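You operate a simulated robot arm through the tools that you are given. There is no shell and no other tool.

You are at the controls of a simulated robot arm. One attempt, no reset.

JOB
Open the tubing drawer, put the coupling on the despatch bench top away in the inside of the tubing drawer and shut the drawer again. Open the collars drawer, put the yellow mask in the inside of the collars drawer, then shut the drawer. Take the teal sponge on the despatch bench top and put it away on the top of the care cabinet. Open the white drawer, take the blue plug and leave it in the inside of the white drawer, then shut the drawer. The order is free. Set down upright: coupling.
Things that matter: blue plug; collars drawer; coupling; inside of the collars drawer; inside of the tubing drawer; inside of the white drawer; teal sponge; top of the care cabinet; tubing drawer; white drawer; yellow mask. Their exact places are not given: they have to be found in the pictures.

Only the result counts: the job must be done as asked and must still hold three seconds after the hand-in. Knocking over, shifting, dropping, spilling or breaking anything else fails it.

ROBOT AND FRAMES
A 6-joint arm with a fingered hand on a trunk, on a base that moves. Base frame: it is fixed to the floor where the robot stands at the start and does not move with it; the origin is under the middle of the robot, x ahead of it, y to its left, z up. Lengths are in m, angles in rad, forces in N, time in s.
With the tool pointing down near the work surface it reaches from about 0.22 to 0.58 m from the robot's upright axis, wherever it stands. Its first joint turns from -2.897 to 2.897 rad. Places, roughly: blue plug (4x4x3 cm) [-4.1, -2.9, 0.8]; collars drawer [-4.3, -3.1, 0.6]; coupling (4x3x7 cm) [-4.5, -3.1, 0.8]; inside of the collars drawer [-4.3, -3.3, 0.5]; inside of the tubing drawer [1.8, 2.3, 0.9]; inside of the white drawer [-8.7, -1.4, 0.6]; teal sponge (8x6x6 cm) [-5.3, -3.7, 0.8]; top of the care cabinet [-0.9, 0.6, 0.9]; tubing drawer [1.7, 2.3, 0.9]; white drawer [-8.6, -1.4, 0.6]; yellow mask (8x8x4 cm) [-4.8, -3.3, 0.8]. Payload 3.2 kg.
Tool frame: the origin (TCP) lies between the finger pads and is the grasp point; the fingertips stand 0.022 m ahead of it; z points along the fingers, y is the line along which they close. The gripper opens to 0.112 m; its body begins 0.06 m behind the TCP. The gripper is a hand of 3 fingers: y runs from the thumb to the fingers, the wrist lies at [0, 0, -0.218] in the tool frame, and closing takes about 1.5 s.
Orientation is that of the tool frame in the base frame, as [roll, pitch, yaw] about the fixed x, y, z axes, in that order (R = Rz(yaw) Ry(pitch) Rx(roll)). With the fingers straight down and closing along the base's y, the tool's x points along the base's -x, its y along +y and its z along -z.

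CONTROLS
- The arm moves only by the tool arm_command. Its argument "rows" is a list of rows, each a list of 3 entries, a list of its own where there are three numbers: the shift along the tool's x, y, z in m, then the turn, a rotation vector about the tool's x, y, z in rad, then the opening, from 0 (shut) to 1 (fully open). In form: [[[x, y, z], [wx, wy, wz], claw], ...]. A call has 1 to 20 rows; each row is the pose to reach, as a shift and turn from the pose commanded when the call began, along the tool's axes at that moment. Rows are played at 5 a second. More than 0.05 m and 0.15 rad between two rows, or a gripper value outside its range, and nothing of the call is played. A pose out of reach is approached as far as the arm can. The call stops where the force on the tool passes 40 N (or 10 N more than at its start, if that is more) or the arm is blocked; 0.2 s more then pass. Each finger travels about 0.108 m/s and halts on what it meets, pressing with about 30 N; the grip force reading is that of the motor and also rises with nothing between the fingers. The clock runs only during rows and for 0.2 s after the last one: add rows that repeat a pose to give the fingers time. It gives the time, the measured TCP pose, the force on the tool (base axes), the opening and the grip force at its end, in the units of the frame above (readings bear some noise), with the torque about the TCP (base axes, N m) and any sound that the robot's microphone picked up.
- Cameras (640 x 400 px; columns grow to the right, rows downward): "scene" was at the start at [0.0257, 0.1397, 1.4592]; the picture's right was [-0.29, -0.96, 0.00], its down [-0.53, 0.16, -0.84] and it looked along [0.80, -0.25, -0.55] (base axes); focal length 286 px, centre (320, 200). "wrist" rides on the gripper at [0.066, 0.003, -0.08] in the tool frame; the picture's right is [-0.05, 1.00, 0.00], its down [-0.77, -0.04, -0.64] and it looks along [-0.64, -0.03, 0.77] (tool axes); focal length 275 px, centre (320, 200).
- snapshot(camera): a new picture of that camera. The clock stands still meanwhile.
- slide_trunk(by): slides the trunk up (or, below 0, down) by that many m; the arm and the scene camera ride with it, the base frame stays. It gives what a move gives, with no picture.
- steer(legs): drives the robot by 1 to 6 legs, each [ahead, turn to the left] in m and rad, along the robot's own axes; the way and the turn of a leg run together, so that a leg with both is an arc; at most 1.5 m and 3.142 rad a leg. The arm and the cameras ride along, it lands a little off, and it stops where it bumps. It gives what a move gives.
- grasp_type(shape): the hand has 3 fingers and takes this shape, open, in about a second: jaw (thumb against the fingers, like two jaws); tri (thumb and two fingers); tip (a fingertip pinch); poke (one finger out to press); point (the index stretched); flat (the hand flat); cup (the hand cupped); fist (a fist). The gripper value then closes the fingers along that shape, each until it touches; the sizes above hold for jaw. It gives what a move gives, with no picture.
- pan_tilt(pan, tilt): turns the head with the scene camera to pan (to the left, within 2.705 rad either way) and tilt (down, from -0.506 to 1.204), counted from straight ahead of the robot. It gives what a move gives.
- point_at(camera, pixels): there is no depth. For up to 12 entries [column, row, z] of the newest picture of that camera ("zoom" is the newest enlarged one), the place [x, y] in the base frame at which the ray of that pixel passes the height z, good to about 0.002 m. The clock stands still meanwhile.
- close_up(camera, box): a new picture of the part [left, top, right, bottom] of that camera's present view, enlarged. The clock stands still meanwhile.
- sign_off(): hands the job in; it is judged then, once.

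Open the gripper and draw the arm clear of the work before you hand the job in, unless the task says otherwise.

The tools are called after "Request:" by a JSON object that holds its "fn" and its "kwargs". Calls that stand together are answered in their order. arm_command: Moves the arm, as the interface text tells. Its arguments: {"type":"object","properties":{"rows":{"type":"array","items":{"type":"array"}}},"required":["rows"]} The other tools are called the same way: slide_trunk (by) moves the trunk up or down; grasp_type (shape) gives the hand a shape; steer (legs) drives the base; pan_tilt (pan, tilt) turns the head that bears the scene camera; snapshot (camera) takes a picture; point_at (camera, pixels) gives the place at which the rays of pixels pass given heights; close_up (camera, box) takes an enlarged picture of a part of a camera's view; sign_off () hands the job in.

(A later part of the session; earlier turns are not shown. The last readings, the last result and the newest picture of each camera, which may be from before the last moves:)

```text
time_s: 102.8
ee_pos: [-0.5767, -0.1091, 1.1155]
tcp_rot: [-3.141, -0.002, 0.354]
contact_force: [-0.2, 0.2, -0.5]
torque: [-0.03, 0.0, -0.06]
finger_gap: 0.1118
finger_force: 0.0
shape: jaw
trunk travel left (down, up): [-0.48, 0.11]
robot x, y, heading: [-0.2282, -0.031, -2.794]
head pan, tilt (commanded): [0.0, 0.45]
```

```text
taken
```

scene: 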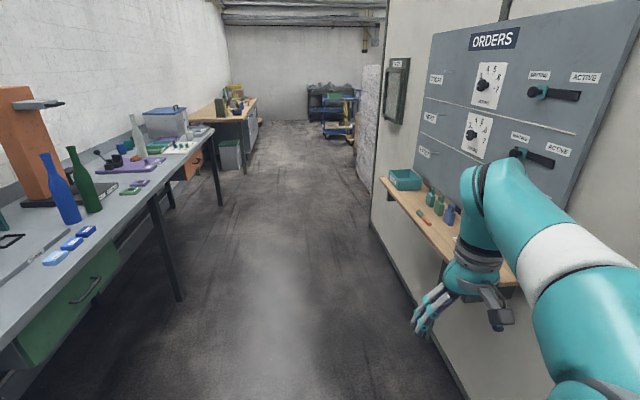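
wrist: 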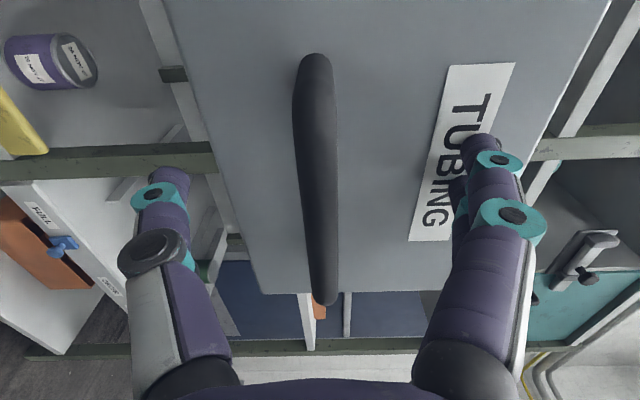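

I'm in the corridor at heading -2.794, slightly toward the partition. I correct left by 0.2 rad, drive 1.5 m, straighten, and continue.

Request:
{"fn": "steer", "kwargs": {"legs": [[0, 0.2], [1.3, 0], [0, -0.08], [1.0, 0]]}}

Request:
{"fn": "snapshot", "kwargs": {"camera": "scene"}}

```text
time_s: 115.4
ee_pos: [-2.5036, -1.3848, 1.1143]
tcp_rot: [-3.141, -0.002, 0.524]
contact_force: [0.2, 0.0, 0.8]
torque: [-0.01, 0.01, -0.01]
finger_gap: 0.1122
finger_force: 0.1
shape: jaw
trunk travel left (down, up): [-0.48, 0.11]
robot x, y, heading: [-2.1783, -1.2512, -2.617]
head pan, tilt (commanded): [0.0, 0.45]
```

```text
taken
```

scene: 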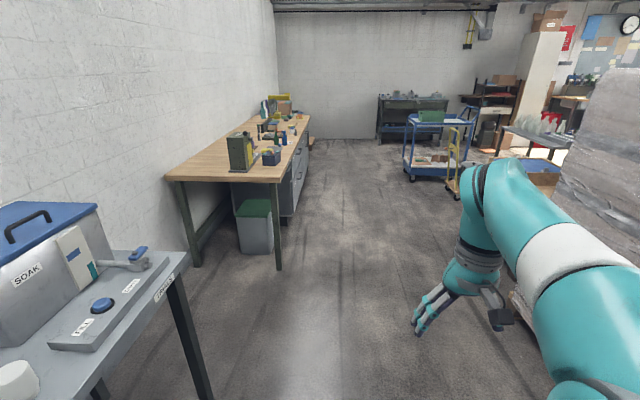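

The wooden bench ahead-left is likely the despatch bench. I zoom in on it.

Request:
{"fn": "close_up", "kwargs": {"camera": "scene", "box": [160, 85, 336, 195]}}

Request:
{"fn": "close_up", "kwargs": {"camera": "scene", "box": [336, 0, 640, 190]}}

```text
3.64 times, centred on (248, 140) of scene
```

zoom: 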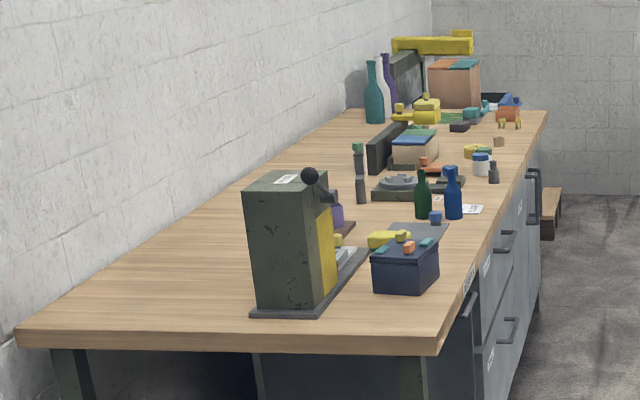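

```text
2.11 times, centred on (488, 95) of scene
```

zoom: 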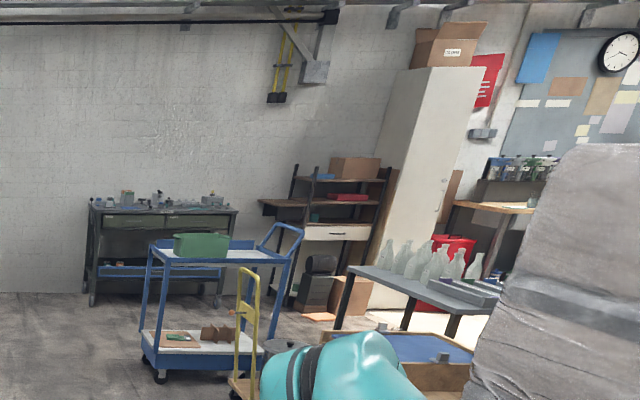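

The white drawer desk shows far right; the bench carries many small objects. I measure the bench's near leg and edge before approaching.

Request:
{"fn": "snapshot", "kwargs": {"camera": "scene"}}

Request:
{"fn": "point_at", "kwargs": {"camera": "scene", "pixels": [[278, 270, 0], [195, 267, 0], [282, 182, 0.75], [310, 115, 0.75], [205, 390, 0], [455, 200, 0], [412, 180, 0], [270, 250, 0]]}}

```text
taken
```

scene: 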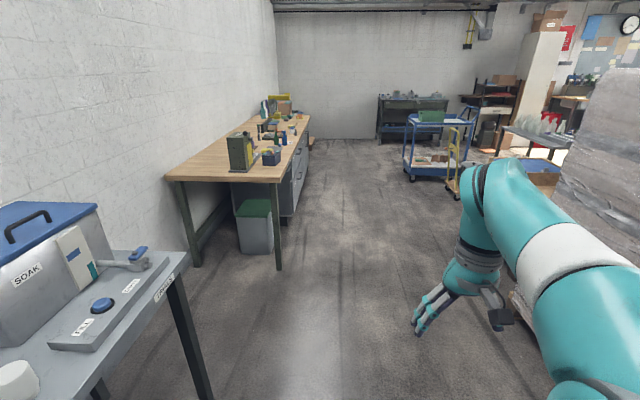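

```text
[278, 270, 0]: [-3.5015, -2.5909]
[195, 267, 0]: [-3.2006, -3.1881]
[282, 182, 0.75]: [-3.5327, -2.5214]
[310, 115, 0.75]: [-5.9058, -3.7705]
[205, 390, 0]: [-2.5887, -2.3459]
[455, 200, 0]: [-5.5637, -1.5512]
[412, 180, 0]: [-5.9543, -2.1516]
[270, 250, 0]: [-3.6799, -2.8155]
```

The bench front edge runs at room v≈-0.69 and its near corner is at (-3.53,-2.52). I drive along the corridor about 2.7 m and turn to face the bench.

Request:
{"fn": "steer", "kwargs": {"legs": [[0, -0.06], [1.35, 0], [1.25, 0], [0, 1.53]]}}

Request:
{"fn": "pan_tilt", "kwargs": {"pan": 0.25, "tilt": 0.75}}

Request:
{"fn": "snapshot", "kwargs": {"camera": "scene"}}

Request:
{"fn": "pan_tilt", "kwargs": {"pan": -0.8, "tilt": 0.6}}

Request:
{"fn": "snapshot", "kwargs": {"camera": "scene"}}

```text
time_s: 132.2
ee_pos: [-4.3952, -2.8225, 1.1153]
tcp_rot: [-3.14, -0.003, 1.997]
contact_force: [-0.1, 0.3, 0.0]
torque: [-0.01, 0.0, -0.02]
finger_gap: 0.1119
finger_force: 0.1
shape: jaw
trunk travel left (down, up): [-0.48, 0.11]
robot x, y, heading: [-4.4926, -2.483, -1.148]
head pan, tilt (commanded): [0.0, 0.45]
```

```text
time_s: 133.0
ee_pos: [-4.3948, -2.8231, 1.1154]
tcp_rot: [3.142, -0.002, 1.997]
contact_force: [0.0, 0.3, -0.1]
torque: [0.0, 0.04, 0.01]
finger_gap: 0.112
finger_force: 0.1
shape: jaw
trunk travel left (down, up): [-0.48, 0.11]
robot x, y, heading: [-4.4949, -2.4811, -1.146]
head pan, tilt (commanded): [0.25, 0.75]
```

```text
taken
```

scene: 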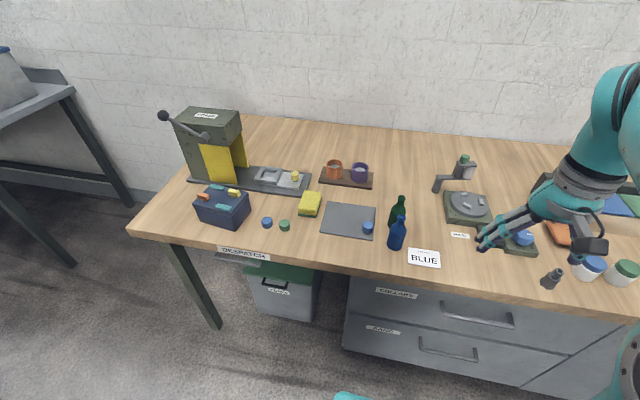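

```text
time_s: 134.3
ee_pos: [-4.395, -2.8225, 1.1148]
tcp_rot: [3.141, -0.002, 1.995]
contact_force: [0.9, -0.6, -0.2]
torque: [-0.01, -0.03, 0.0]
finger_gap: 0.112
finger_force: 0.1
shape: jaw
trunk travel left (down, up): [-0.48, 0.11]
robot x, y, heading: [-4.4945, -2.4878, -1.145]
head pan, tilt (commanded): [-0.799, 0.6]
```

```text
taken
```

scene: 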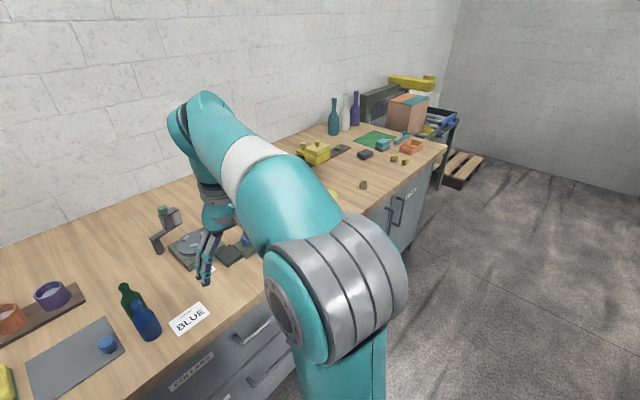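

The DESPATCH bench is in view: COLLARS drawer under it (handle px (478,317)), several small items on top. I locate the candidates.

Request:
{"fn": "pan_tilt", "kwargs": {"pan": 0.25, "tilt": 0.75}}

Request:
{"fn": "snapshot", "kwargs": {"camera": "scene"}}

Request:
{"fn": "point_at", "kwargs": {"camera": "scene", "pixels": [[267, 224, 0.76], [368, 230, 0.76], [523, 238, 0.78], [552, 284, 0.76], [590, 275, 0.76], [625, 280, 0.76], [285, 226, 0.76], [478, 317, 0.65], [138, 233, 0.75], [540, 300, 0.75]]}}

Request:
{"fn": "close_up", "kwargs": {"camera": "scene", "box": [160, 150, 400, 300]}}

Request:
{"fn": "close_up", "kwargs": {"camera": "scene", "box": [400, 150, 640, 300]}}

```text
time_s: 135.6
ee_pos: [-4.3951, -2.823, 1.116]
tcp_rot: [3.141, -0.001, 1.997]
contact_force: [0.2, -0.1, 0.3]
torque: [0.0, -0.01, 0.0]
finger_gap: 0.1118
finger_force: 0.2
shape: jaw
trunk travel left (down, up): [-0.48, 0.11]
robot x, y, heading: [-4.4957, -2.4842, -1.145]
head pan, tilt (commanded): [0.25, 0.75]
```

```text
taken
```

scene: 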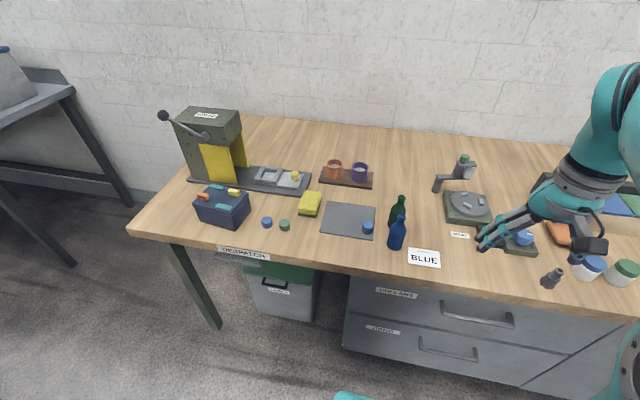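

```text
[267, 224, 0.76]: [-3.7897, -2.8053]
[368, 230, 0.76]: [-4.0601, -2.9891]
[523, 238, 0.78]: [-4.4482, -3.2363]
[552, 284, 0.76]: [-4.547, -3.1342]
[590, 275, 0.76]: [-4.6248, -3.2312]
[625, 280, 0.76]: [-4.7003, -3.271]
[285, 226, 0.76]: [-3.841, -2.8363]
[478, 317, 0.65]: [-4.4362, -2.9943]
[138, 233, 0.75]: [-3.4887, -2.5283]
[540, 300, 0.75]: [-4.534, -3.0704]
```

```text
2.67 times, centred on (280, 225) of scene
```

zoom: 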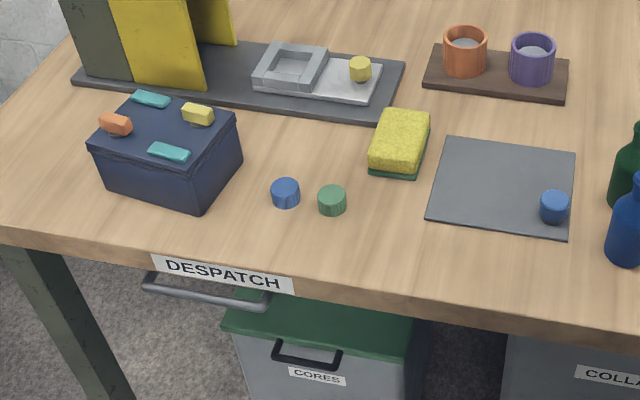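

```text
2.67 times, centred on (520, 225) of scene
```

zoom: 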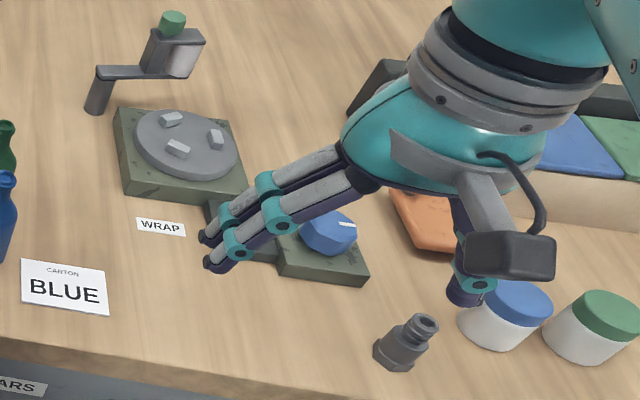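

The gray hex coupling stands at px (551,280), the blue plug candidate on the plate at (368,229) ≈ (-4.06,-2.99). Next I zoom on the COLLARS drawer handle.

Request:
{"fn": "close_up", "kwargs": {"camera": "scene", "box": [340, 260, 580, 400]}}

Request:
{"fn": "point_at", "kwargs": {"camera": "zoom", "pixels": [[275, 160, 0.65], [452, 172, 0.65], [275, 160, 0.6], [452, 172, 0.6], [32, 62, 0.7], [32, 62, 0.65], [600, 143, 0.7], [600, 143, 0.65]]}}

```text
2.67 times, centred on (460, 330) of scene
```

zoom: 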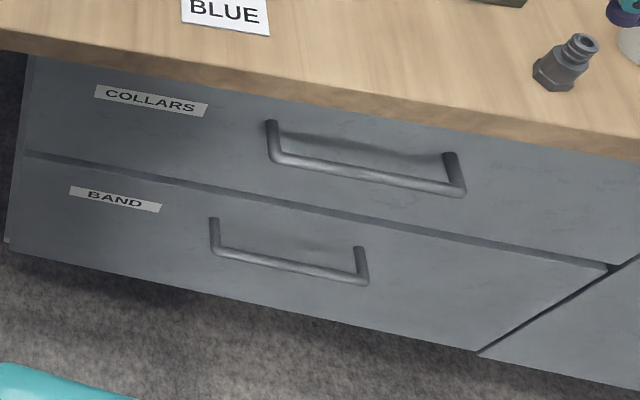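

```text
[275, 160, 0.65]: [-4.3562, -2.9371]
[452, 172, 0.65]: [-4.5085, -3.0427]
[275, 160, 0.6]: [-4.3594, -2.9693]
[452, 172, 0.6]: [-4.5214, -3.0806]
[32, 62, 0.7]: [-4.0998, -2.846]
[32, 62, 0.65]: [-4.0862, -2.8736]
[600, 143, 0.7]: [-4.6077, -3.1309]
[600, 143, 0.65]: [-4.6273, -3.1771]
```

The COLLARS handle is about 0.49 m ahead of the axis and 0.16 m right, around z≈0.62. Before backing up, I check behind the robot.

Request:
{"fn": "pan_tilt", "kwargs": {"pan": 2.6, "tilt": 0.6}}

Request:
{"fn": "snapshot", "kwargs": {"camera": "scene"}}

Request:
{"fn": "point_at", "kwargs": {"camera": "scene", "pixels": [[320, 300, 0], [100, 300, 0], [500, 300, 0]]}}

Request:
{"fn": "pan_tilt", "kwargs": {"pan": -2.4, "tilt": 0.6}}

Request:
{"fn": "snapshot", "kwargs": {"camera": "scene"}}

Request:
{"fn": "point_at", "kwargs": {"camera": "scene", "pixels": [[320, 300, 0], [100, 300, 0], [500, 300, 0]]}}

```text
time_s: 137.8
ee_pos: [-4.3945, -2.8227, 1.1157]
tcp_rot: [3.14, -0.002, 1.995]
contact_force: [0.2, 0.7, -1.0]
torque: [0.01, 0.02, -0.01]
finger_gap: 0.1119
finger_force: 0.1
shape: jaw
trunk travel left (down, up): [-0.48, 0.11]
robot x, y, heading: [-4.4903, -2.4838, -1.151]
head pan, tilt (commanded): [2.601, 0.6]
```

```text
taken
```

scene: 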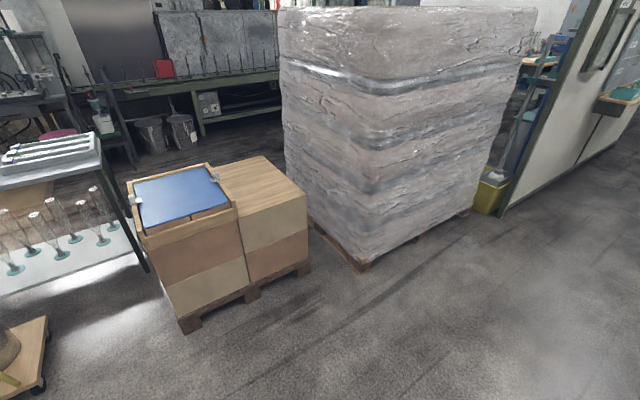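

```text
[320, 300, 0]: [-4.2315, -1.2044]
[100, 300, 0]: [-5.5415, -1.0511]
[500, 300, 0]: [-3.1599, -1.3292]
```

```text
time_s: 141.7
ee_pos: [-4.3951, -2.8238, 1.1147]
tcp_rot: [3.141, -0.001, 1.997]
contact_force: [-0.3, 0.1, 0.5]
torque: [-0.02, -0.01, 0.0]
finger_gap: 0.1121
finger_force: 0.0
shape: jaw
trunk travel left (down, up): [-0.48, 0.11]
robot x, y, heading: [-4.4967, -2.4838, -1.147]
head pan, tilt (commanded): [-2.4, 0.6]
```

```text
taken
```

scene: 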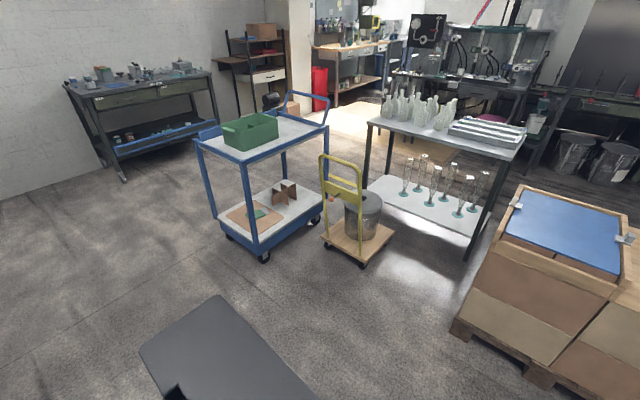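

```text
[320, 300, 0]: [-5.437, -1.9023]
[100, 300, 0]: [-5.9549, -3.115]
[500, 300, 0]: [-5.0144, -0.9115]
```

The space behind is free for at least a metre. I square up with the bench, back up 0.4 m and bring the tool horizontal again.

Request:
{"fn": "steer", "kwargs": {"legs": [[0, 0.05], [-0.4, 0]]}}

Request:
{"fn": "arm_command", "kwargs": {"rows": [[[-0.031, 0, -0.0022], [0, -0.1428, 0], 1], [[-0.0614, 0, -0.0088], [0, -0.2856, 0], 1], [[-0.0906, 0, -0.0197], [0, -0.4284, 0], 1], [[-0.1179, 0, -0.0346], [0, -0.5712, 0], 1], [[-0.1428, 0, -0.0533], [0, -0.714, 0], 1], [[-0.1648, 0, -0.0752], [0, -0.8568, 0], 1], [[-0.1834, 0, -0.1001], [0, -0.9996, 0], 1], [[-0.1983, 0, -0.1274], [0, -1.1424, 0], 1], [[-0.2092, 0, -0.1566], [0, -1.2852, 0], 1], [[-0.2158, 0, -0.187], [0, -1.428, 0], 1], [[-0.218, 0, -0.218], [0, -1.5708, 0], 1]]}}

Request:
{"fn": "arm_command", "kwargs": {"rows": [[[0, 0, 0], [0, 0, 0.1428], 1], [[0, 0, 0], [0, 0, 0.2856], 1], [[0, 0, 0], [0, 0, 0.4284], 1], [[0, 0, 0], [0, 0, 0.5712], 1], [[0, 0, 0], [0, 0, 0.714], 1], [[0, 0, 0], [0, 0, 0.8568], 1], [[0, 0, 0], [0, 0, 0.9996], 1], [[0, 0, 0], [0, 0, 1.1424], 1], [[0, 0, 0], [0, 0, 1.2852], 1], [[0, 0, 0], [0, 0, 1.428], 1], [[0, 0, 0], [0, 0, 1.5708], 1]]}}

Request:
{"fn": "slide_trunk", "kwargs": {"by": -0.45}}

Request:
{"fn": "pan_tilt", "kwargs": {"pan": 0.0, "tilt": 0.45}}

Request:
{"fn": "snapshot", "kwargs": {"camera": "scene"}}

Request:
{"fn": "snapshot", "kwargs": {"camera": "wrist"}}

```text
time_s: 144.7
ee_pos: [-4.5724, -2.4405, 1.1161]
tcp_rot: [-3.141, -0.001, 2.048]
contact_force: [-0.2, -0.3, 0.5]
torque: [0.0, -0.03, 0.01]
finger_gap: 0.112
finger_force: 0.0
shape: jaw
trunk travel left (down, up): [-0.48, 0.11]
robot x, y, heading: [-4.6902, -2.1048, -1.097]
head pan, tilt (commanded): [-2.4, 0.6]
```

```text
time_s: 147.1
ee_pos: [-4.4724, -2.6356, 1.3341]
tcp_rot: [-2.746, 1.569, 2.442]
contact_force: [-0.9, -0.1, 0.0]
torque: [0.0, -0.01, -0.01]
finger_gap: 0.1115
finger_force: 0.0
shape: jaw
trunk travel left (down, up): [-0.48, 0.11]
robot x, y, heading: [-4.6899, -2.1063, -1.093]
head pan, tilt (commanded): [-2.4, 0.6]
```

```text
time_s: 149.5
ee_pos: [-4.4733, -2.6334, 1.3314]
tcp_rot: [1.573, -0.002, 0.478]
contact_force: [0.4, 0.1, 0.6]
torque: [0.0, 0.0, -0.02]
finger_gap: 0.112
finger_force: 0.1
shape: jaw
trunk travel left (down, up): [-0.48, 0.11]
robot x, y, heading: [-4.6903, -2.1035, -1.094]
head pan, tilt (commanded): [-2.4, 0.6]
```

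```text
refused: -0.45 is not a number from -0.4 to 0.4
```

```text
time_s: 151.7
ee_pos: [-4.4729, -2.6337, 1.3331]
tcp_rot: [1.573, 0.002, 0.476]
contact_force: [0.1, 0.3, -0.5]
torque: [0.0, 0.0, 0.01]
finger_gap: 0.1118
finger_force: 0.1
shape: jaw
trunk travel left (down, up): [-0.48, 0.11]
robot x, y, heading: [-4.6867, -2.1057, -1.097]
head pan, tilt (commanded): [0.0, 0.45]
```

```text
taken
```

scene: 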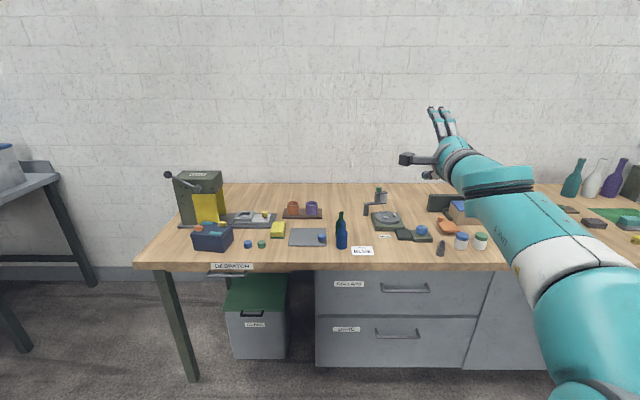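

```text
taken
```

wrist: 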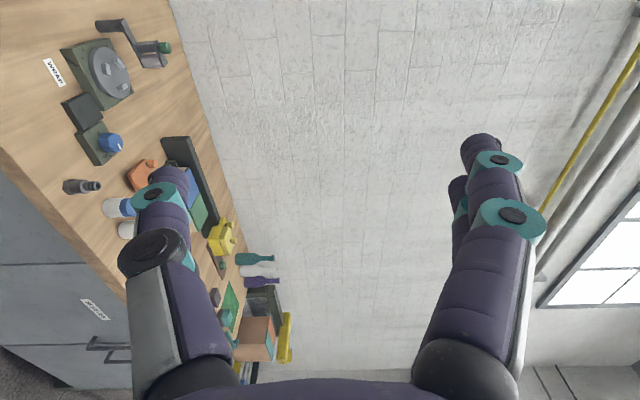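

Now a squarer view: COLLARS handle at px (405,289). I zoom to triangulate it.

Request:
{"fn": "close_up", "kwargs": {"camera": "scene", "box": [310, 255, 502, 375]}}

Request:
{"fn": "point_at", "kwargs": {"camera": "zoom", "pixels": [[243, 117, 0.65], [398, 117, 0.65], [243, 117, 0.6], [398, 117, 0.6]]}}

```text
3.33 times, centred on (406, 315) of scene
```

zoom: 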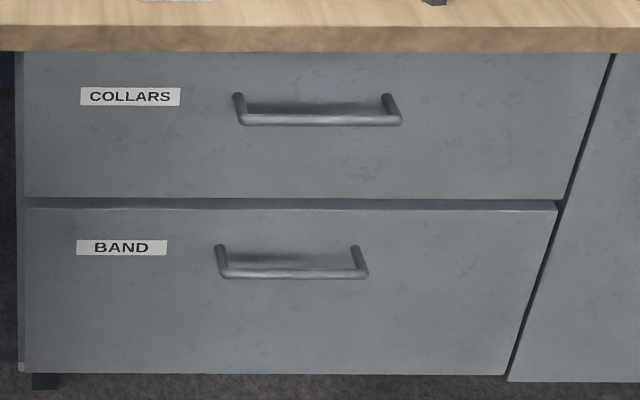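

```text
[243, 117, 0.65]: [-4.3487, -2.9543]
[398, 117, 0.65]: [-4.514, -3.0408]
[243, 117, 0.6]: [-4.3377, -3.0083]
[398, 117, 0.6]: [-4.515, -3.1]
```

Triangulation suggests the bar is near z≈0.68. I lower the trunk 0.4 m for a flatter second view.

Request:
{"fn": "slide_trunk", "kwargs": {"by": -0.4}}

Request:
{"fn": "snapshot", "kwargs": {"camera": "scene"}}

Request:
{"fn": "close_up", "kwargs": {"camera": "scene", "box": [310, 175, 502, 295]}}

Request:
{"fn": "snapshot", "kwargs": {"camera": "wrist"}}

```text
time_s: 155.6
ee_pos: [-4.4726, -2.6342, 0.9321]
tcp_rot: [1.572, -0.001, 0.477]
contact_force: [-0.1, -0.3, 0.1]
torque: [-0.01, 0.01, 0.01]
finger_gap: 0.1118
finger_force: 0.1
shape: jaw
trunk travel left (down, up): [-0.08, 0.51]
robot x, y, heading: [-4.6882, -2.1077, -1.089]
head pan, tilt (commanded): [0.0, 0.45]
```

```text
taken
```

scene: 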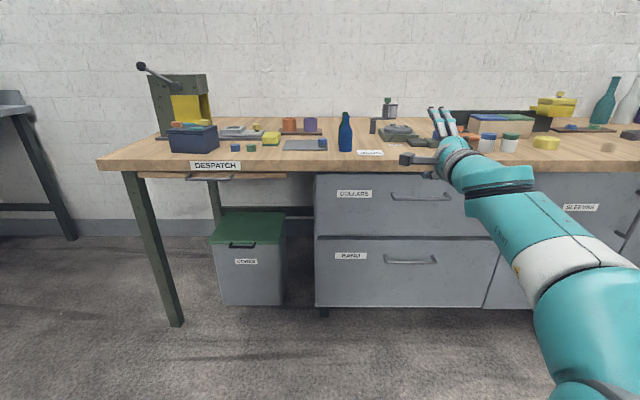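

```text
3.33 times, centred on (406, 235) of scene
```

zoom: 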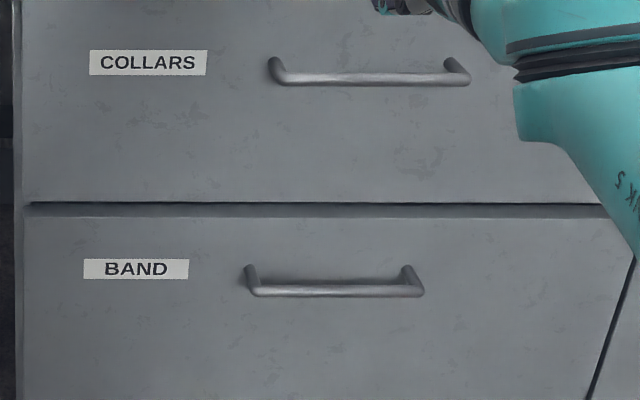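

```text
taken
```

wrist: 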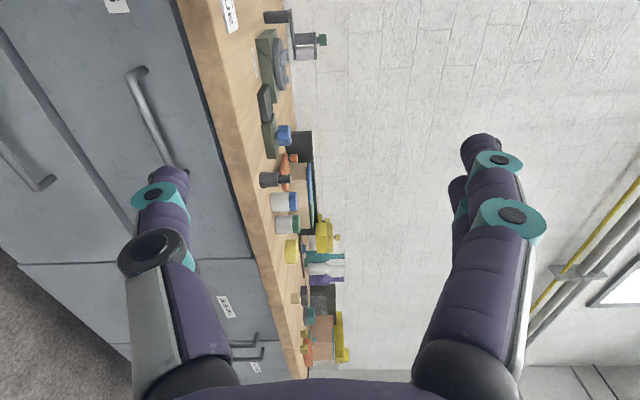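

I get the bar's rays in this flatter view (ends at about (282,78) and (462,80)).

Request:
{"fn": "close_up", "kwargs": {"camera": "scene", "box": [310, 175, 502, 295]}}

Request:
{"fn": "point_at", "kwargs": {"camera": "zoom", "pixels": [[282, 78, 0.65], [462, 80, 0.65], [282, 78, 0.7], [462, 80, 0.7], [15, 20, 0.7], [22, 210, 0.55]]}}

```text
3.33 times, centred on (406, 235) of scene
```

zoom: 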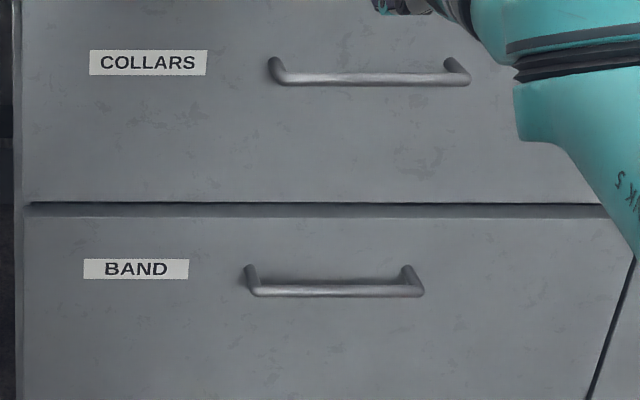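

```text
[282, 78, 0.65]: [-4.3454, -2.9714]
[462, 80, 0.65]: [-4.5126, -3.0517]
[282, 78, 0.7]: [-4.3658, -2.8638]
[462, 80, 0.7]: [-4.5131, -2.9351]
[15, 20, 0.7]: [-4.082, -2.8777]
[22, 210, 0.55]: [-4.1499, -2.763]
```

The bar centre is about (-4.432,-2.982,0.663); relative to the TCP: 0.33 m ahead, 0.124 m right, 0.27 m down. I lower the trunk the rest and move the arm right and down in free space with a half-open hand.

Request:
{"fn": "slide_trunk", "kwargs": {"by": -0.075}}

Request:
{"fn": "arm_command", "kwargs": {"rows": [[[-0.021, -0.033, 0], [0, 0, 0], 0.9], [[-0.042, -0.066, 0], [0, 0, 0], 0.8], [[-0.062, -0.098, 0], [0, 0, 0], 0.7], [[-0.083, -0.13, 0], [0, 0, 0], 0.6], [[-0.104, -0.163, 0], [0, 0, 0], 0.6], [[-0.124, -0.194, 0], [0, 0, 0], 0.6], [[-0.124, -0.194, 0], [0, 0, 0], 0.6]]}}

Request:
{"fn": "snapshot", "kwargs": {"camera": "wrist"}}

Request:
{"fn": "snapshot", "kwargs": {"camera": "scene"}}

```text
time_s: 156.7
ee_pos: [-4.4734, -2.6335, 0.8572]
tcp_rot: [1.572, 0.0, 0.476]
contact_force: [-0.4, -0.5, -0.1]
torque: [-0.01, 0.0, 0.01]
finger_gap: 0.1116
finger_force: 0.0
shape: jaw
trunk travel left (down, up): [-0.005, 0.585]
robot x, y, heading: [-4.6865, -2.1078, -1.093]
head pan, tilt (commanded): [0.0, 0.45]
```

```text
time_s: 158.3
ee_pos: [-4.5848, -2.6888, 0.6619]
tcp_rot: [1.572, 0.002, 0.478]
contact_force: [-0.3, 0.3, -1.3]
torque: [0.0, 0.02, 0.0]
finger_gap: 0.0675
finger_force: 0.0
shape: jaw
trunk travel left (down, up): [-0.005, 0.585]
robot x, y, heading: [-4.6873, -2.1059, -1.094]
head pan, tilt (commanded): [0.0, 0.45]
```

```text
taken
```

wrist: 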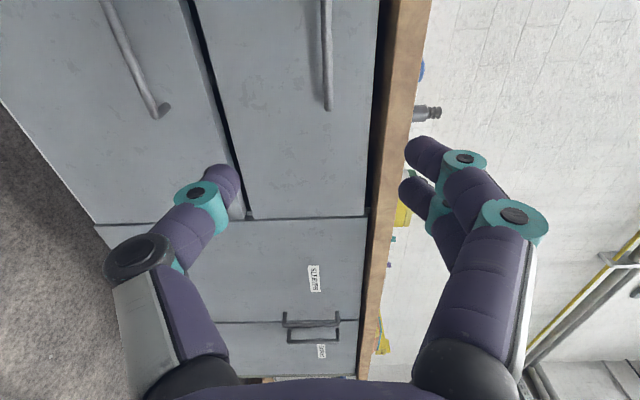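

```text
taken
```

scene: 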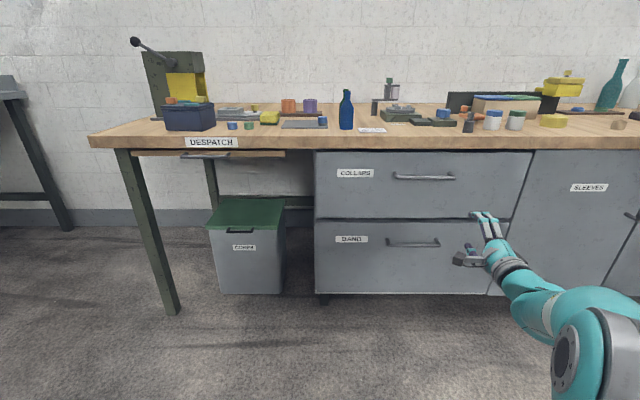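

The bar is at wrist px (326,0–108): centred laterally, about 6 mm above the TCP, 0.33 m ahead. I drive 0.24 m ahead.

Request:
{"fn": "steer", "kwargs": {"legs": [[0.24, 0]]}}

Request:
{"fn": "snapshot", "kwargs": {"camera": "wrist"}}

```text
time_s: 160.1
ee_pos: [-4.4714, -2.904, 0.663]
tcp_rot: [1.573, 0.0, 0.478]
contact_force: [0.7, 0.4, -0.4]
torque: [0.0, -0.01, -0.01]
finger_gap: 0.0677
finger_force: 0.0
shape: jaw
trunk travel left (down, up): [-0.005, 0.585]
robot x, y, heading: [-4.5769, -2.3219, -1.092]
head pan, tilt (commanded): [0.0, 0.45]
```

```text
taken
```

wrist: 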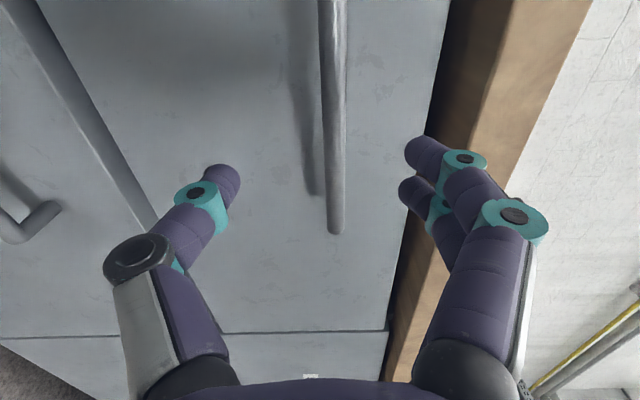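

The bar is ~8 cm ahead and ~7 mm above. I raise 7 mm and advance 0.055 m.

Request:
{"fn": "arm_command", "kwargs": {"rows": [[[0, 0.007, 0.015], [0, 0, 0], 0.6], [[0, 0.007, 0.035], [0, 0, 0], 0.6], [[0, 0.007, 0.055], [0, 0, 0], 0.6]]}}

Request:
{"fn": "snapshot", "kwargs": {"camera": "wrist"}}

Request:
{"fn": "close_up", "kwargs": {"camera": "scene", "box": [320, 110, 560, 260]}}

```text
time_s: 160.9
ee_pos: [-4.4448, -2.9525, 0.67]
tcp_rot: [1.572, 0.0, 0.478]
contact_force: [-0.2, -1.2, -0.7]
torque: [0.0, 0.0, 0.0]
finger_gap: 0.0676
finger_force: 0.1
shape: jaw
trunk travel left (down, up): [-0.005, 0.585]
robot x, y, heading: [-4.5767, -2.3188, -1.093]
head pan, tilt (commanded): [0.0, 0.45]
```

```text
taken
```

wrist: 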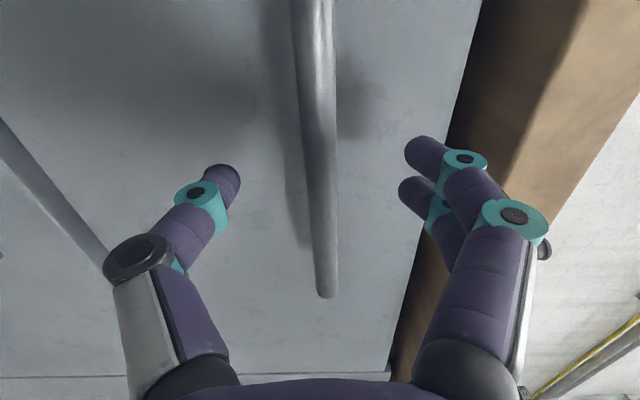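

```text
2.67 times, centred on (440, 185) of scene
```

zoom: 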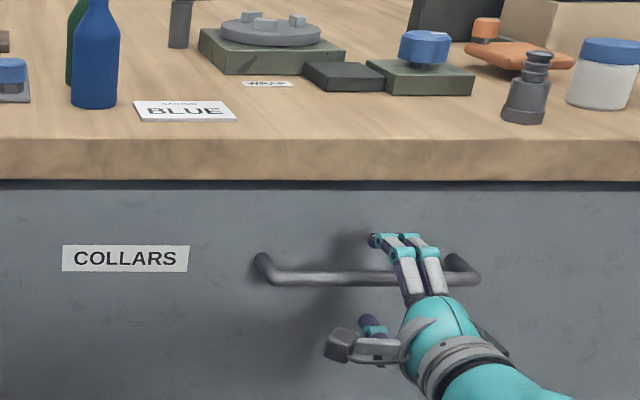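

The bar is about 1.4 cm ahead of the TCP, between thumb and fingers. I advance 0.014 m and close.

Request:
{"fn": "arm_command", "kwargs": {"rows": [[[0, 0, 0.007], [0, 0, 0], 0.6], [[0, 0, 0.014], [0, 0, 0], 0.6], [[0, 0, 0.014], [0, 0, 0], 0.3], [[0, 0, 0.014], [0, 0, 0], 0], [[0, 0, 0.014], [0, 0, 0], 0], [[0, 0, 0.014], [0, 0, 0], 0], [[0, 0, 0.014], [0, 0, 0], 0], [[0, 0, 0.014], [0, 0, 0], 0], [[0, 0, 0.014], [0, 0, 0], 0]]}}

Request:
{"fn": "snapshot", "kwargs": {"camera": "wrist"}}

```text
time_s: 162.9
ee_pos: [-4.4392, -2.9653, 0.6686]
tcp_rot: [1.574, 0.0, 0.478]
contact_force: [0.9, -1.4, -9.5]
torque: [-0.06, -0.05, 0.0]
finger_gap: 0.0
finger_force: 30.4
shape: jaw
trunk travel left (down, up): [-0.005, 0.585]
robot x, y, heading: [-4.5711, -2.3252, -1.096]
head pan, tilt (commanded): [0.0, 0.45]
```

```text
taken
```

wrist: 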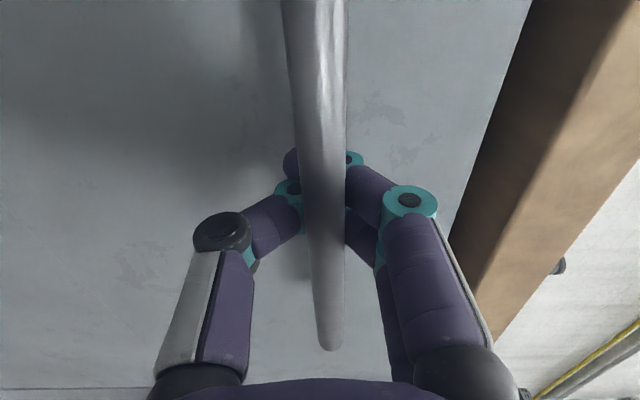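

The fingers have closed around the bar as before. I pull 0.05 m with the arm as a test, then back up.

Request:
{"fn": "arm_command", "kwargs": {"rows": [[[0, 0, -0.01], [0, 0, 0], 0], [[0, 0, -0.02], [0, 0, 0], 0], [[0, 0, -0.03], [0, 0, 0], 0], [[0, 0, -0.04], [0, 0, 0], 0], [[0, 0, -0.05], [0, 0, 0], 0]]}}

Request:
{"fn": "steer", "kwargs": {"legs": [[-0.08, 0]]}}

Request:
{"fn": "snapshot", "kwargs": {"camera": "scene"}}

```text
time_s: 164.1
ee_pos: [-4.4655, -2.9203, 0.669]
tcp_rot: [1.568, 0.0, 0.479]
contact_force: [0.0, -0.4, -1.6]
torque: [0.0, -0.03, 0.0]
finger_gap: 0.0
finger_force: 29.9
shape: jaw
trunk travel left (down, up): [-0.005, 0.585]
robot x, y, heading: [-4.5762, -2.3224, -1.098]
head pan, tilt (commanded): [0.0, 0.45]
```

```text
time_s: 165.2
ee_pos: [-4.5025, -2.8486, 0.6687]
tcp_rot: [1.572, 0.001, 0.476]
contact_force: [-0.2, -0.6, -0.8]
torque: [0.01, -0.02, 0.01]
finger_gap: 0.0001
finger_force: 29.7
shape: jaw
trunk travel left (down, up): [-0.005, 0.585]
robot x, y, heading: [-4.6134, -2.2528, -1.097]
head pan, tilt (commanded): [0.0, 0.45]
```

```text
taken
```

scene: 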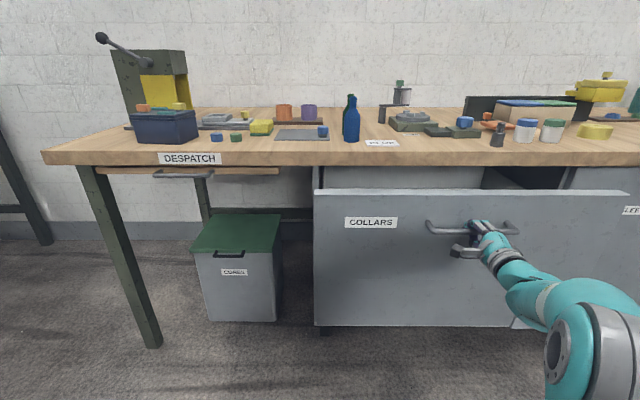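

The collars drawer slides out freely (~0.12 m). I keep backing up and finish with a force-limited arm pull.

Request:
{"fn": "steer", "kwargs": {"legs": [[-0.07, 0]]}}

Request:
{"fn": "arm_command", "kwargs": {"rows": [[[0, 0, -0.01], [0, 0, 0], 0], [[0, 0, -0.02], [0, 0, 0], 0], [[0, 0, -0.03], [0, 0, 0], 0], [[0, 0, -0.04], [0, 0, 0], 0], [[0, 0, -0.05], [0, 0, 0], 0], [[0, 0, -0.06], [0, 0, 0], 0], [[0, 0, -0.07], [0, 0, 0], 0]]}}

```text
time_s: 166.2
ee_pos: [-4.5338, -2.7865, 0.6676]
tcp_rot: [1.572, 0.0, 0.477]
contact_force: [-0.5, 0.4, -0.2]
torque: [-0.01, 0.01, 0.0]
finger_gap: 0.0
finger_force: 30.2
shape: jaw
trunk travel left (down, up): [-0.005, 0.585]
robot x, y, heading: [-4.643, -2.1887, -1.098]
head pan, tilt (commanded): [0.0, 0.45]
```

```text
time_s: 167.8
ee_pos: [-4.5657, -2.7247, 0.6673]
tcp_rot: [1.573, 0.0, 0.474]
contact_force: [-0.4, -0.7, -0.2]
torque: [-0.05, 0.01, 0.01]
finger_gap: 0.0001
finger_force: 30.1
shape: jaw
trunk travel left (down, up): [-0.005, 0.585]
robot x, y, heading: [-4.6488, -2.189, -1.093]
head pan, tilt (commanded): [0.0, 0.45]
```

Still no resistance after 0.27 m; I check whether the drawer is still following.

Request:
{"fn": "snapshot", "kwargs": {"camera": "wrist"}}

Request:
{"fn": "snapshot", "kwargs": {"camera": "scene"}}

```text
taken
```

wrist: 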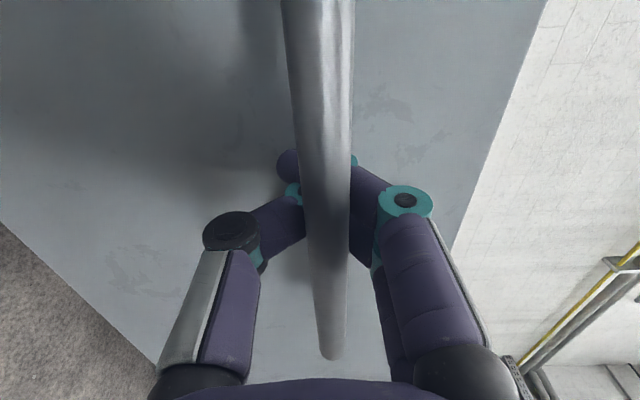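

```text
taken
```

scene: 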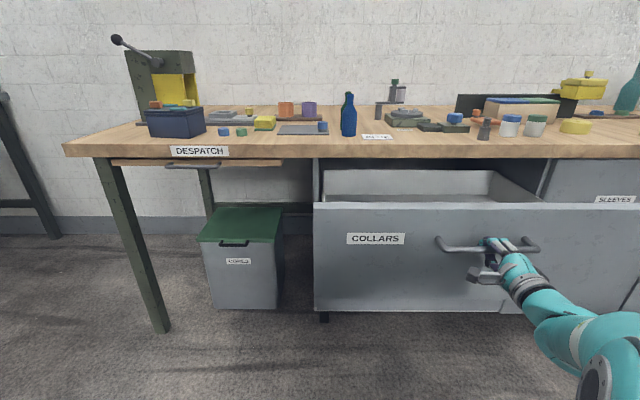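

The drawer is open about 27 cm with its inside visible at px (420,185). I release the handle and back off.

Request:
{"fn": "arm_command", "kwargs": {"rows": [[[0, 0, 0.003], [0, 0, 0], 0.3], [[0, 0, 0.003], [0, 0, 0], 0.7], [[0, 0, 0.003], [0, 0, 0], 0.7], [[0, 0, 0.003], [0, 0, 0], 0.7], [[0, 0, 0.003], [0, 0, 0], 0.7], [[0, 0, 0.003], [0, 0, 0], 0.7], [[0, 0, 0.003], [0, 0, 0], 0.7]]}}

Request:
{"fn": "steer", "kwargs": {"legs": [[-0.25, 0]]}}

Request:
{"fn": "snapshot", "kwargs": {"camera": "wrist"}}

```text
time_s: 169.3
ee_pos: [-4.5649, -2.7281, 0.6683]
tcp_rot: [1.571, -0.002, 0.477]
contact_force: [-0.4, 0.6, -0.8]
torque: [-0.04, -0.03, 0.01]
finger_gap: 0.0781
finger_force: 0.2
shape: jaw
trunk travel left (down, up): [-0.005, 0.585]
robot x, y, heading: [-4.6402, -2.1915, -1.099]
head pan, tilt (commanded): [0.0, 0.45]
```

```text
time_s: 171.2
ee_pos: [-4.6821, -2.5003, 0.6681]
tcp_rot: [1.573, 0.0, 0.476]
contact_force: [0.5, -0.7, 0.0]
torque: [-0.02, 0.05, -0.01]
finger_gap: 0.0778
finger_force: 0.1
shape: jaw
trunk travel left (down, up): [-0.005, 0.585]
robot x, y, heading: [-4.7636, -1.9621, -1.092]
head pan, tilt (commanded): [0.0, 0.45]
```

```text
taken
```

wrist: 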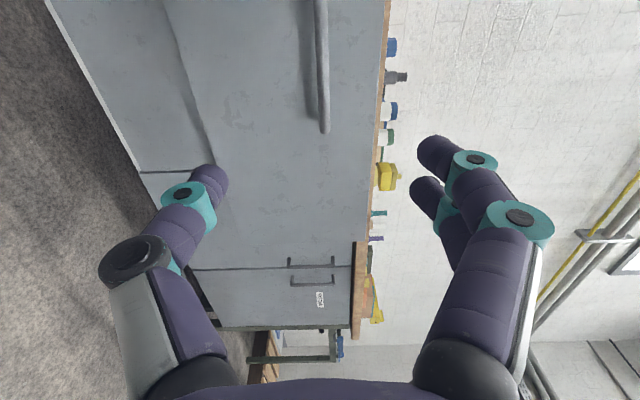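

Clear of the drawer. I raise the trunk and bring the tool back to pointing down.

Request:
{"fn": "slide_trunk", "kwargs": {"by": 0.4}}

Request:
{"fn": "arm_command", "kwargs": {"rows": [[[0.011, 0.017, 0.005], [0, 0, -0.1428], 0.8], [[0.022, 0.034, 0.01], [0, 0, -0.2856], 0.9], [[0.033, 0.051, 0.015], [0, 0, -0.4284], 1], [[0.044, 0.068, 0.02], [0, 0, -0.5712], 1], [[0.055, 0.085, 0.025], [0, 0, -0.714], 1], [[0.066, 0.102, 0.03], [0, 0, -0.8568], 1], [[0.077, 0.119, 0.035], [0, 0, -0.9996], 1], [[0.088, 0.136, 0.04], [0, 0, -1.1424], 1], [[0.099, 0.153, 0.045], [0, 0, -1.2852], 1], [[0.11, 0.17, 0.05], [0, 0, -1.428], 1], [[0.121, 0.19, 0.055], [0, 0, -1.5708], 1]]}}

Request:
{"fn": "arm_command", "kwargs": {"rows": [[[0.031, 0, -0.0022], [0, 0.1428, 0], 1], [[0.0614, 0, -0.0088], [0, 0.2856, 0], 1], [[0.0906, 0, -0.0197], [0, 0.4284, 0], 1], [[0.1179, 0, -0.0346], [0, 0.5712, 0], 1], [[0.1428, 0, -0.0533], [0, 0.714, 0], 1], [[0.1648, 0, -0.0752], [0, 0.8568, 0], 1], [[0.1834, 0, -0.1001], [0, 0.9996, 0], 1], [[0.1983, 0, -0.1274], [0, 1.1424, 0], 1], [[0.2092, 0, -0.1566], [0, 1.2852, 0], 1], [[0.2158, 0, -0.187], [0, 1.428, 0], 1], [[0.218, 0, -0.218], [0, 1.5708, 0], 1]]}}

Request:
{"fn": "slide_trunk", "kwargs": {"by": 0.18}}

Request:
{"fn": "pan_tilt", "kwargs": {"pan": -0.3, "tilt": 0.5}}

Request:
{"fn": "snapshot", "kwargs": {"camera": "scene"}}

```text
time_s: 175.0
ee_pos: [-4.6812, -2.5006, 1.0673]
tcp_rot: [1.573, -0.001, 0.475]
contact_force: [-0.5, 0.2, -0.2]
torque: [0.0, 0.01, 0.02]
finger_gap: 0.078
finger_force: 0.1
shape: jaw
trunk travel left (down, up): [-0.405, 0.185]
robot x, y, heading: [-4.7623, -1.9619, -1.098]
head pan, tilt (commanded): [0.0, 0.45]
```

```text
time_s: 177.4
ee_pos: [-4.5482, -2.4937, 1.2601]
tcp_rot: [-2.138, 1.567, 3.053]
contact_force: [0.0, 0.4, 0.6]
torque: [0.03, -0.03, 0.0]
finger_gap: 0.1119
finger_force: 0.1
shape: jaw
out of reach, approached as far as the arm can: row 3, 4, 5, 6, 7, 8, 9, 10
trunk travel left (down, up): [-0.405, 0.185]
robot x, y, heading: [-4.7621, -1.9624, -1.095]
head pan, tilt (commanded): [0.0, 0.45]
```

```text
time_s: 179.8
ee_pos: [-4.6473, -2.3013, 1.0413]
tcp_rot: [-3.141, -0.003, 2.047]
contact_force: [0.5, -0.2, -0.3]
torque: [-0.03, 0.02, 0.0]
finger_gap: 0.1119
finger_force: 0.1
shape: jaw
trunk travel left (down, up): [-0.405, 0.185]
robot x, y, heading: [-4.7619, -1.9618, -1.097]
head pan, tilt (commanded): [0.0, 0.45]
```

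```text
time_s: 181.8
ee_pos: [-4.6457, -2.3022, 1.2197]
tcp_rot: [3.142, -0.003, 2.047]
contact_force: [1.1, 0.0, 0.2]
torque: [0.01, 0.0, 0.01]
finger_gap: 0.112
finger_force: 0.1
shape: jaw
trunk travel left (down, up): [-0.585, 0.005]
robot x, y, heading: [-4.7633, -1.9622, -1.094]
head pan, tilt (commanded): [0.0, 0.45]
```

```text
time_s: 182.6
ee_pos: [-4.6463, -2.302, 1.2198]
tcp_rot: [-3.141, 0.0, 2.049]
contact_force: [0.1, 0.1, 0.0]
torque: [0.02, 0.02, 0.0]
finger_gap: 0.1122
finger_force: 0.1
shape: jaw
trunk travel left (down, up): [-0.585, 0.005]
robot x, y, heading: [-4.7592, -1.962, -1.095]
head pan, tilt (commanded): [-0.3, 0.499]
```

```text
taken
```

scene: 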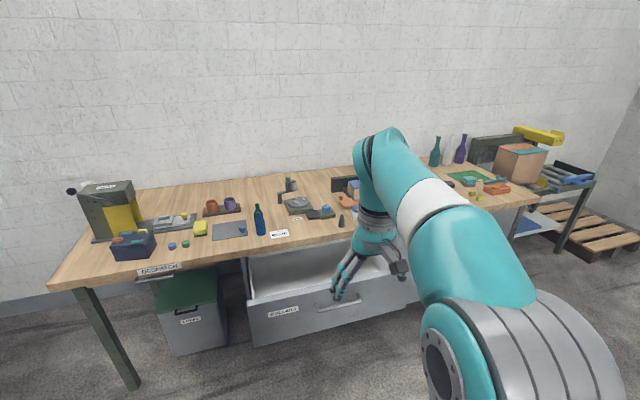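

The arm hides the mask's area. I move along the bench: turn right, 0.87 m, turn back left, staying well off the open drawer, then look.

Request:
{"fn": "steer", "kwargs": {"legs": [[0, -1.53], [0.87, 0], [0, 1.53]]}}

Request:
{"fn": "pan_tilt", "kwargs": {"pan": 0.3, "tilt": 0.65}}

Request:
{"fn": "snapshot", "kwargs": {"camera": "scene"}}

Request:
{"fn": "snapshot", "kwargs": {"camera": "wrist"}}

```text
time_s: 194.9
ee_pos: [-5.4297, -2.7441, 1.2195]
tcp_rot: [-3.141, -0.002, 2.054]
contact_force: [0.6, 0.0, -0.1]
torque: [0.02, 0.01, 0.0]
finger_gap: 0.112
finger_force: 0.0
shape: jaw
trunk travel left (down, up): [-0.585, 0.005]
robot x, y, heading: [-5.5488, -2.4106, -1.09]
head pan, tilt (commanded): [-0.3, 0.499]
```

```text
time_s: 195.9
ee_pos: [-5.4299, -2.7444, 1.2201]
tcp_rot: [-3.14, -0.003, 2.054]
contact_force: [0.2, 0.4, 0.8]
torque: [0.0, -0.03, 0.02]
finger_gap: 0.1121
finger_force: 0.1
shape: jaw
trunk travel left (down, up): [-0.585, 0.005]
robot x, y, heading: [-5.5449, -2.4071, -1.082]
head pan, tilt (commanded): [0.3, 0.649]
```

```text
taken
```

scene: 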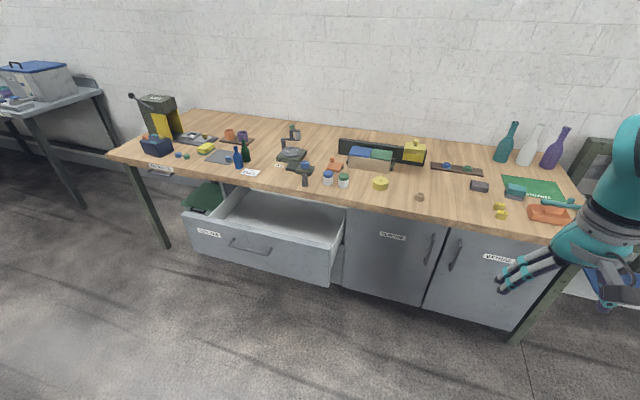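

```text
taken
```

wrist: 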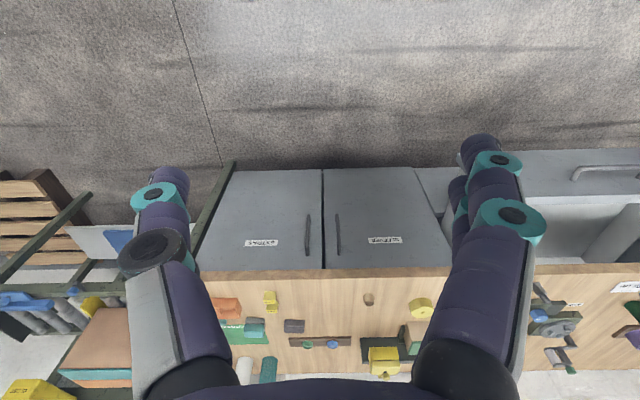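

Candidates: yellow round item at px (381,184), yellow lidded item at (414,152), teal item at (515,192). I locate them and zoom in.

Request:
{"fn": "point_at", "kwargs": {"camera": "scene", "pixels": [[381, 187, 0.75], [413, 162, 0.75], [500, 215, 0.75], [515, 198, 0.75], [305, 183, 0.75], [343, 187, 0.75], [478, 190, 0.75], [548, 220, 0.75], [240, 160, 0.75], [420, 198, 0.75], [558, 203, 0.75]]}}

Request:
{"fn": "close_up", "kwargs": {"camera": "scene", "box": [290, 120, 450, 220]}}

Request:
{"fn": "close_up", "kwargs": {"camera": "scene", "box": [420, 120, 620, 245]}}

```text
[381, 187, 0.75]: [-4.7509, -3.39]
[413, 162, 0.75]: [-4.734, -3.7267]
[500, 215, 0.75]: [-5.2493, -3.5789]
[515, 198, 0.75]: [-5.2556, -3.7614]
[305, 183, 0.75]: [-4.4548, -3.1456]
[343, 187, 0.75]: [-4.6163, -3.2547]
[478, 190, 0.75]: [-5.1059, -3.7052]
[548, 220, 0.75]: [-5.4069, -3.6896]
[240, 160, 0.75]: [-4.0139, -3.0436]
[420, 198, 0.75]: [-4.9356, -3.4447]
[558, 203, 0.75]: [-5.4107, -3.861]
```

```text
4.00 times, centred on (370, 170) of scene
```

zoom: 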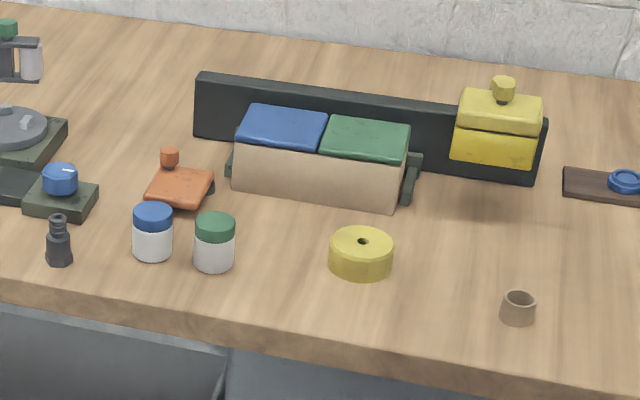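

```text
3.20 times, centred on (520, 182) of scene
```

zoom: 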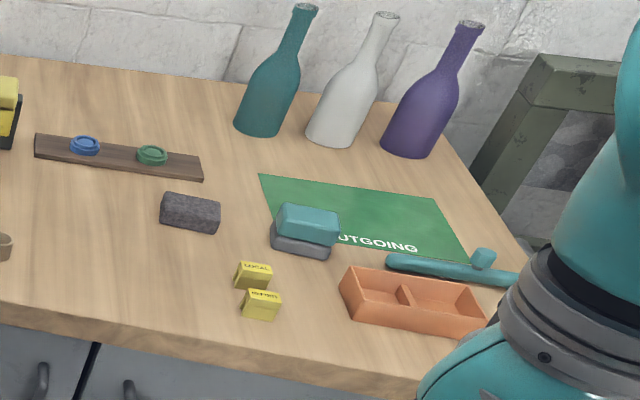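

The yellow round item (px (381,184)) fits the mask and the teal block (515,192) the sponge. Comparing views suggests the bench top is nearer z=0.8, so I recompute at that height.

Request:
{"fn": "snapshot", "kwargs": {"camera": "scene"}}

Request:
{"fn": "point_at", "kwargs": {"camera": "scene", "pixels": [[381, 188, 0.8], [304.5, 185.5, 0.8], [515, 200, 0.8], [343, 187, 0.8], [238, 166, 0.8], [118, 158, 0.8], [549, 241, 0.8], [345, 207, 0.8]]}}

```text
taken
```

scene: 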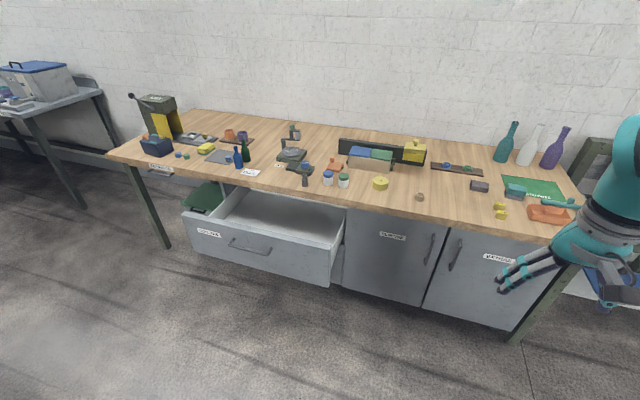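

```text
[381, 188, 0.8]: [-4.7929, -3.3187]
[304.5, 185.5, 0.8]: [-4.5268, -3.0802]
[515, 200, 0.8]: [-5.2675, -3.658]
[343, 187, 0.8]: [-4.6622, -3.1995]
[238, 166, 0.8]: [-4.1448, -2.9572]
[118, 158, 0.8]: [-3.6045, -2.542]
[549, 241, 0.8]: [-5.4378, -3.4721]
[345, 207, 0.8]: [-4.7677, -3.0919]
```

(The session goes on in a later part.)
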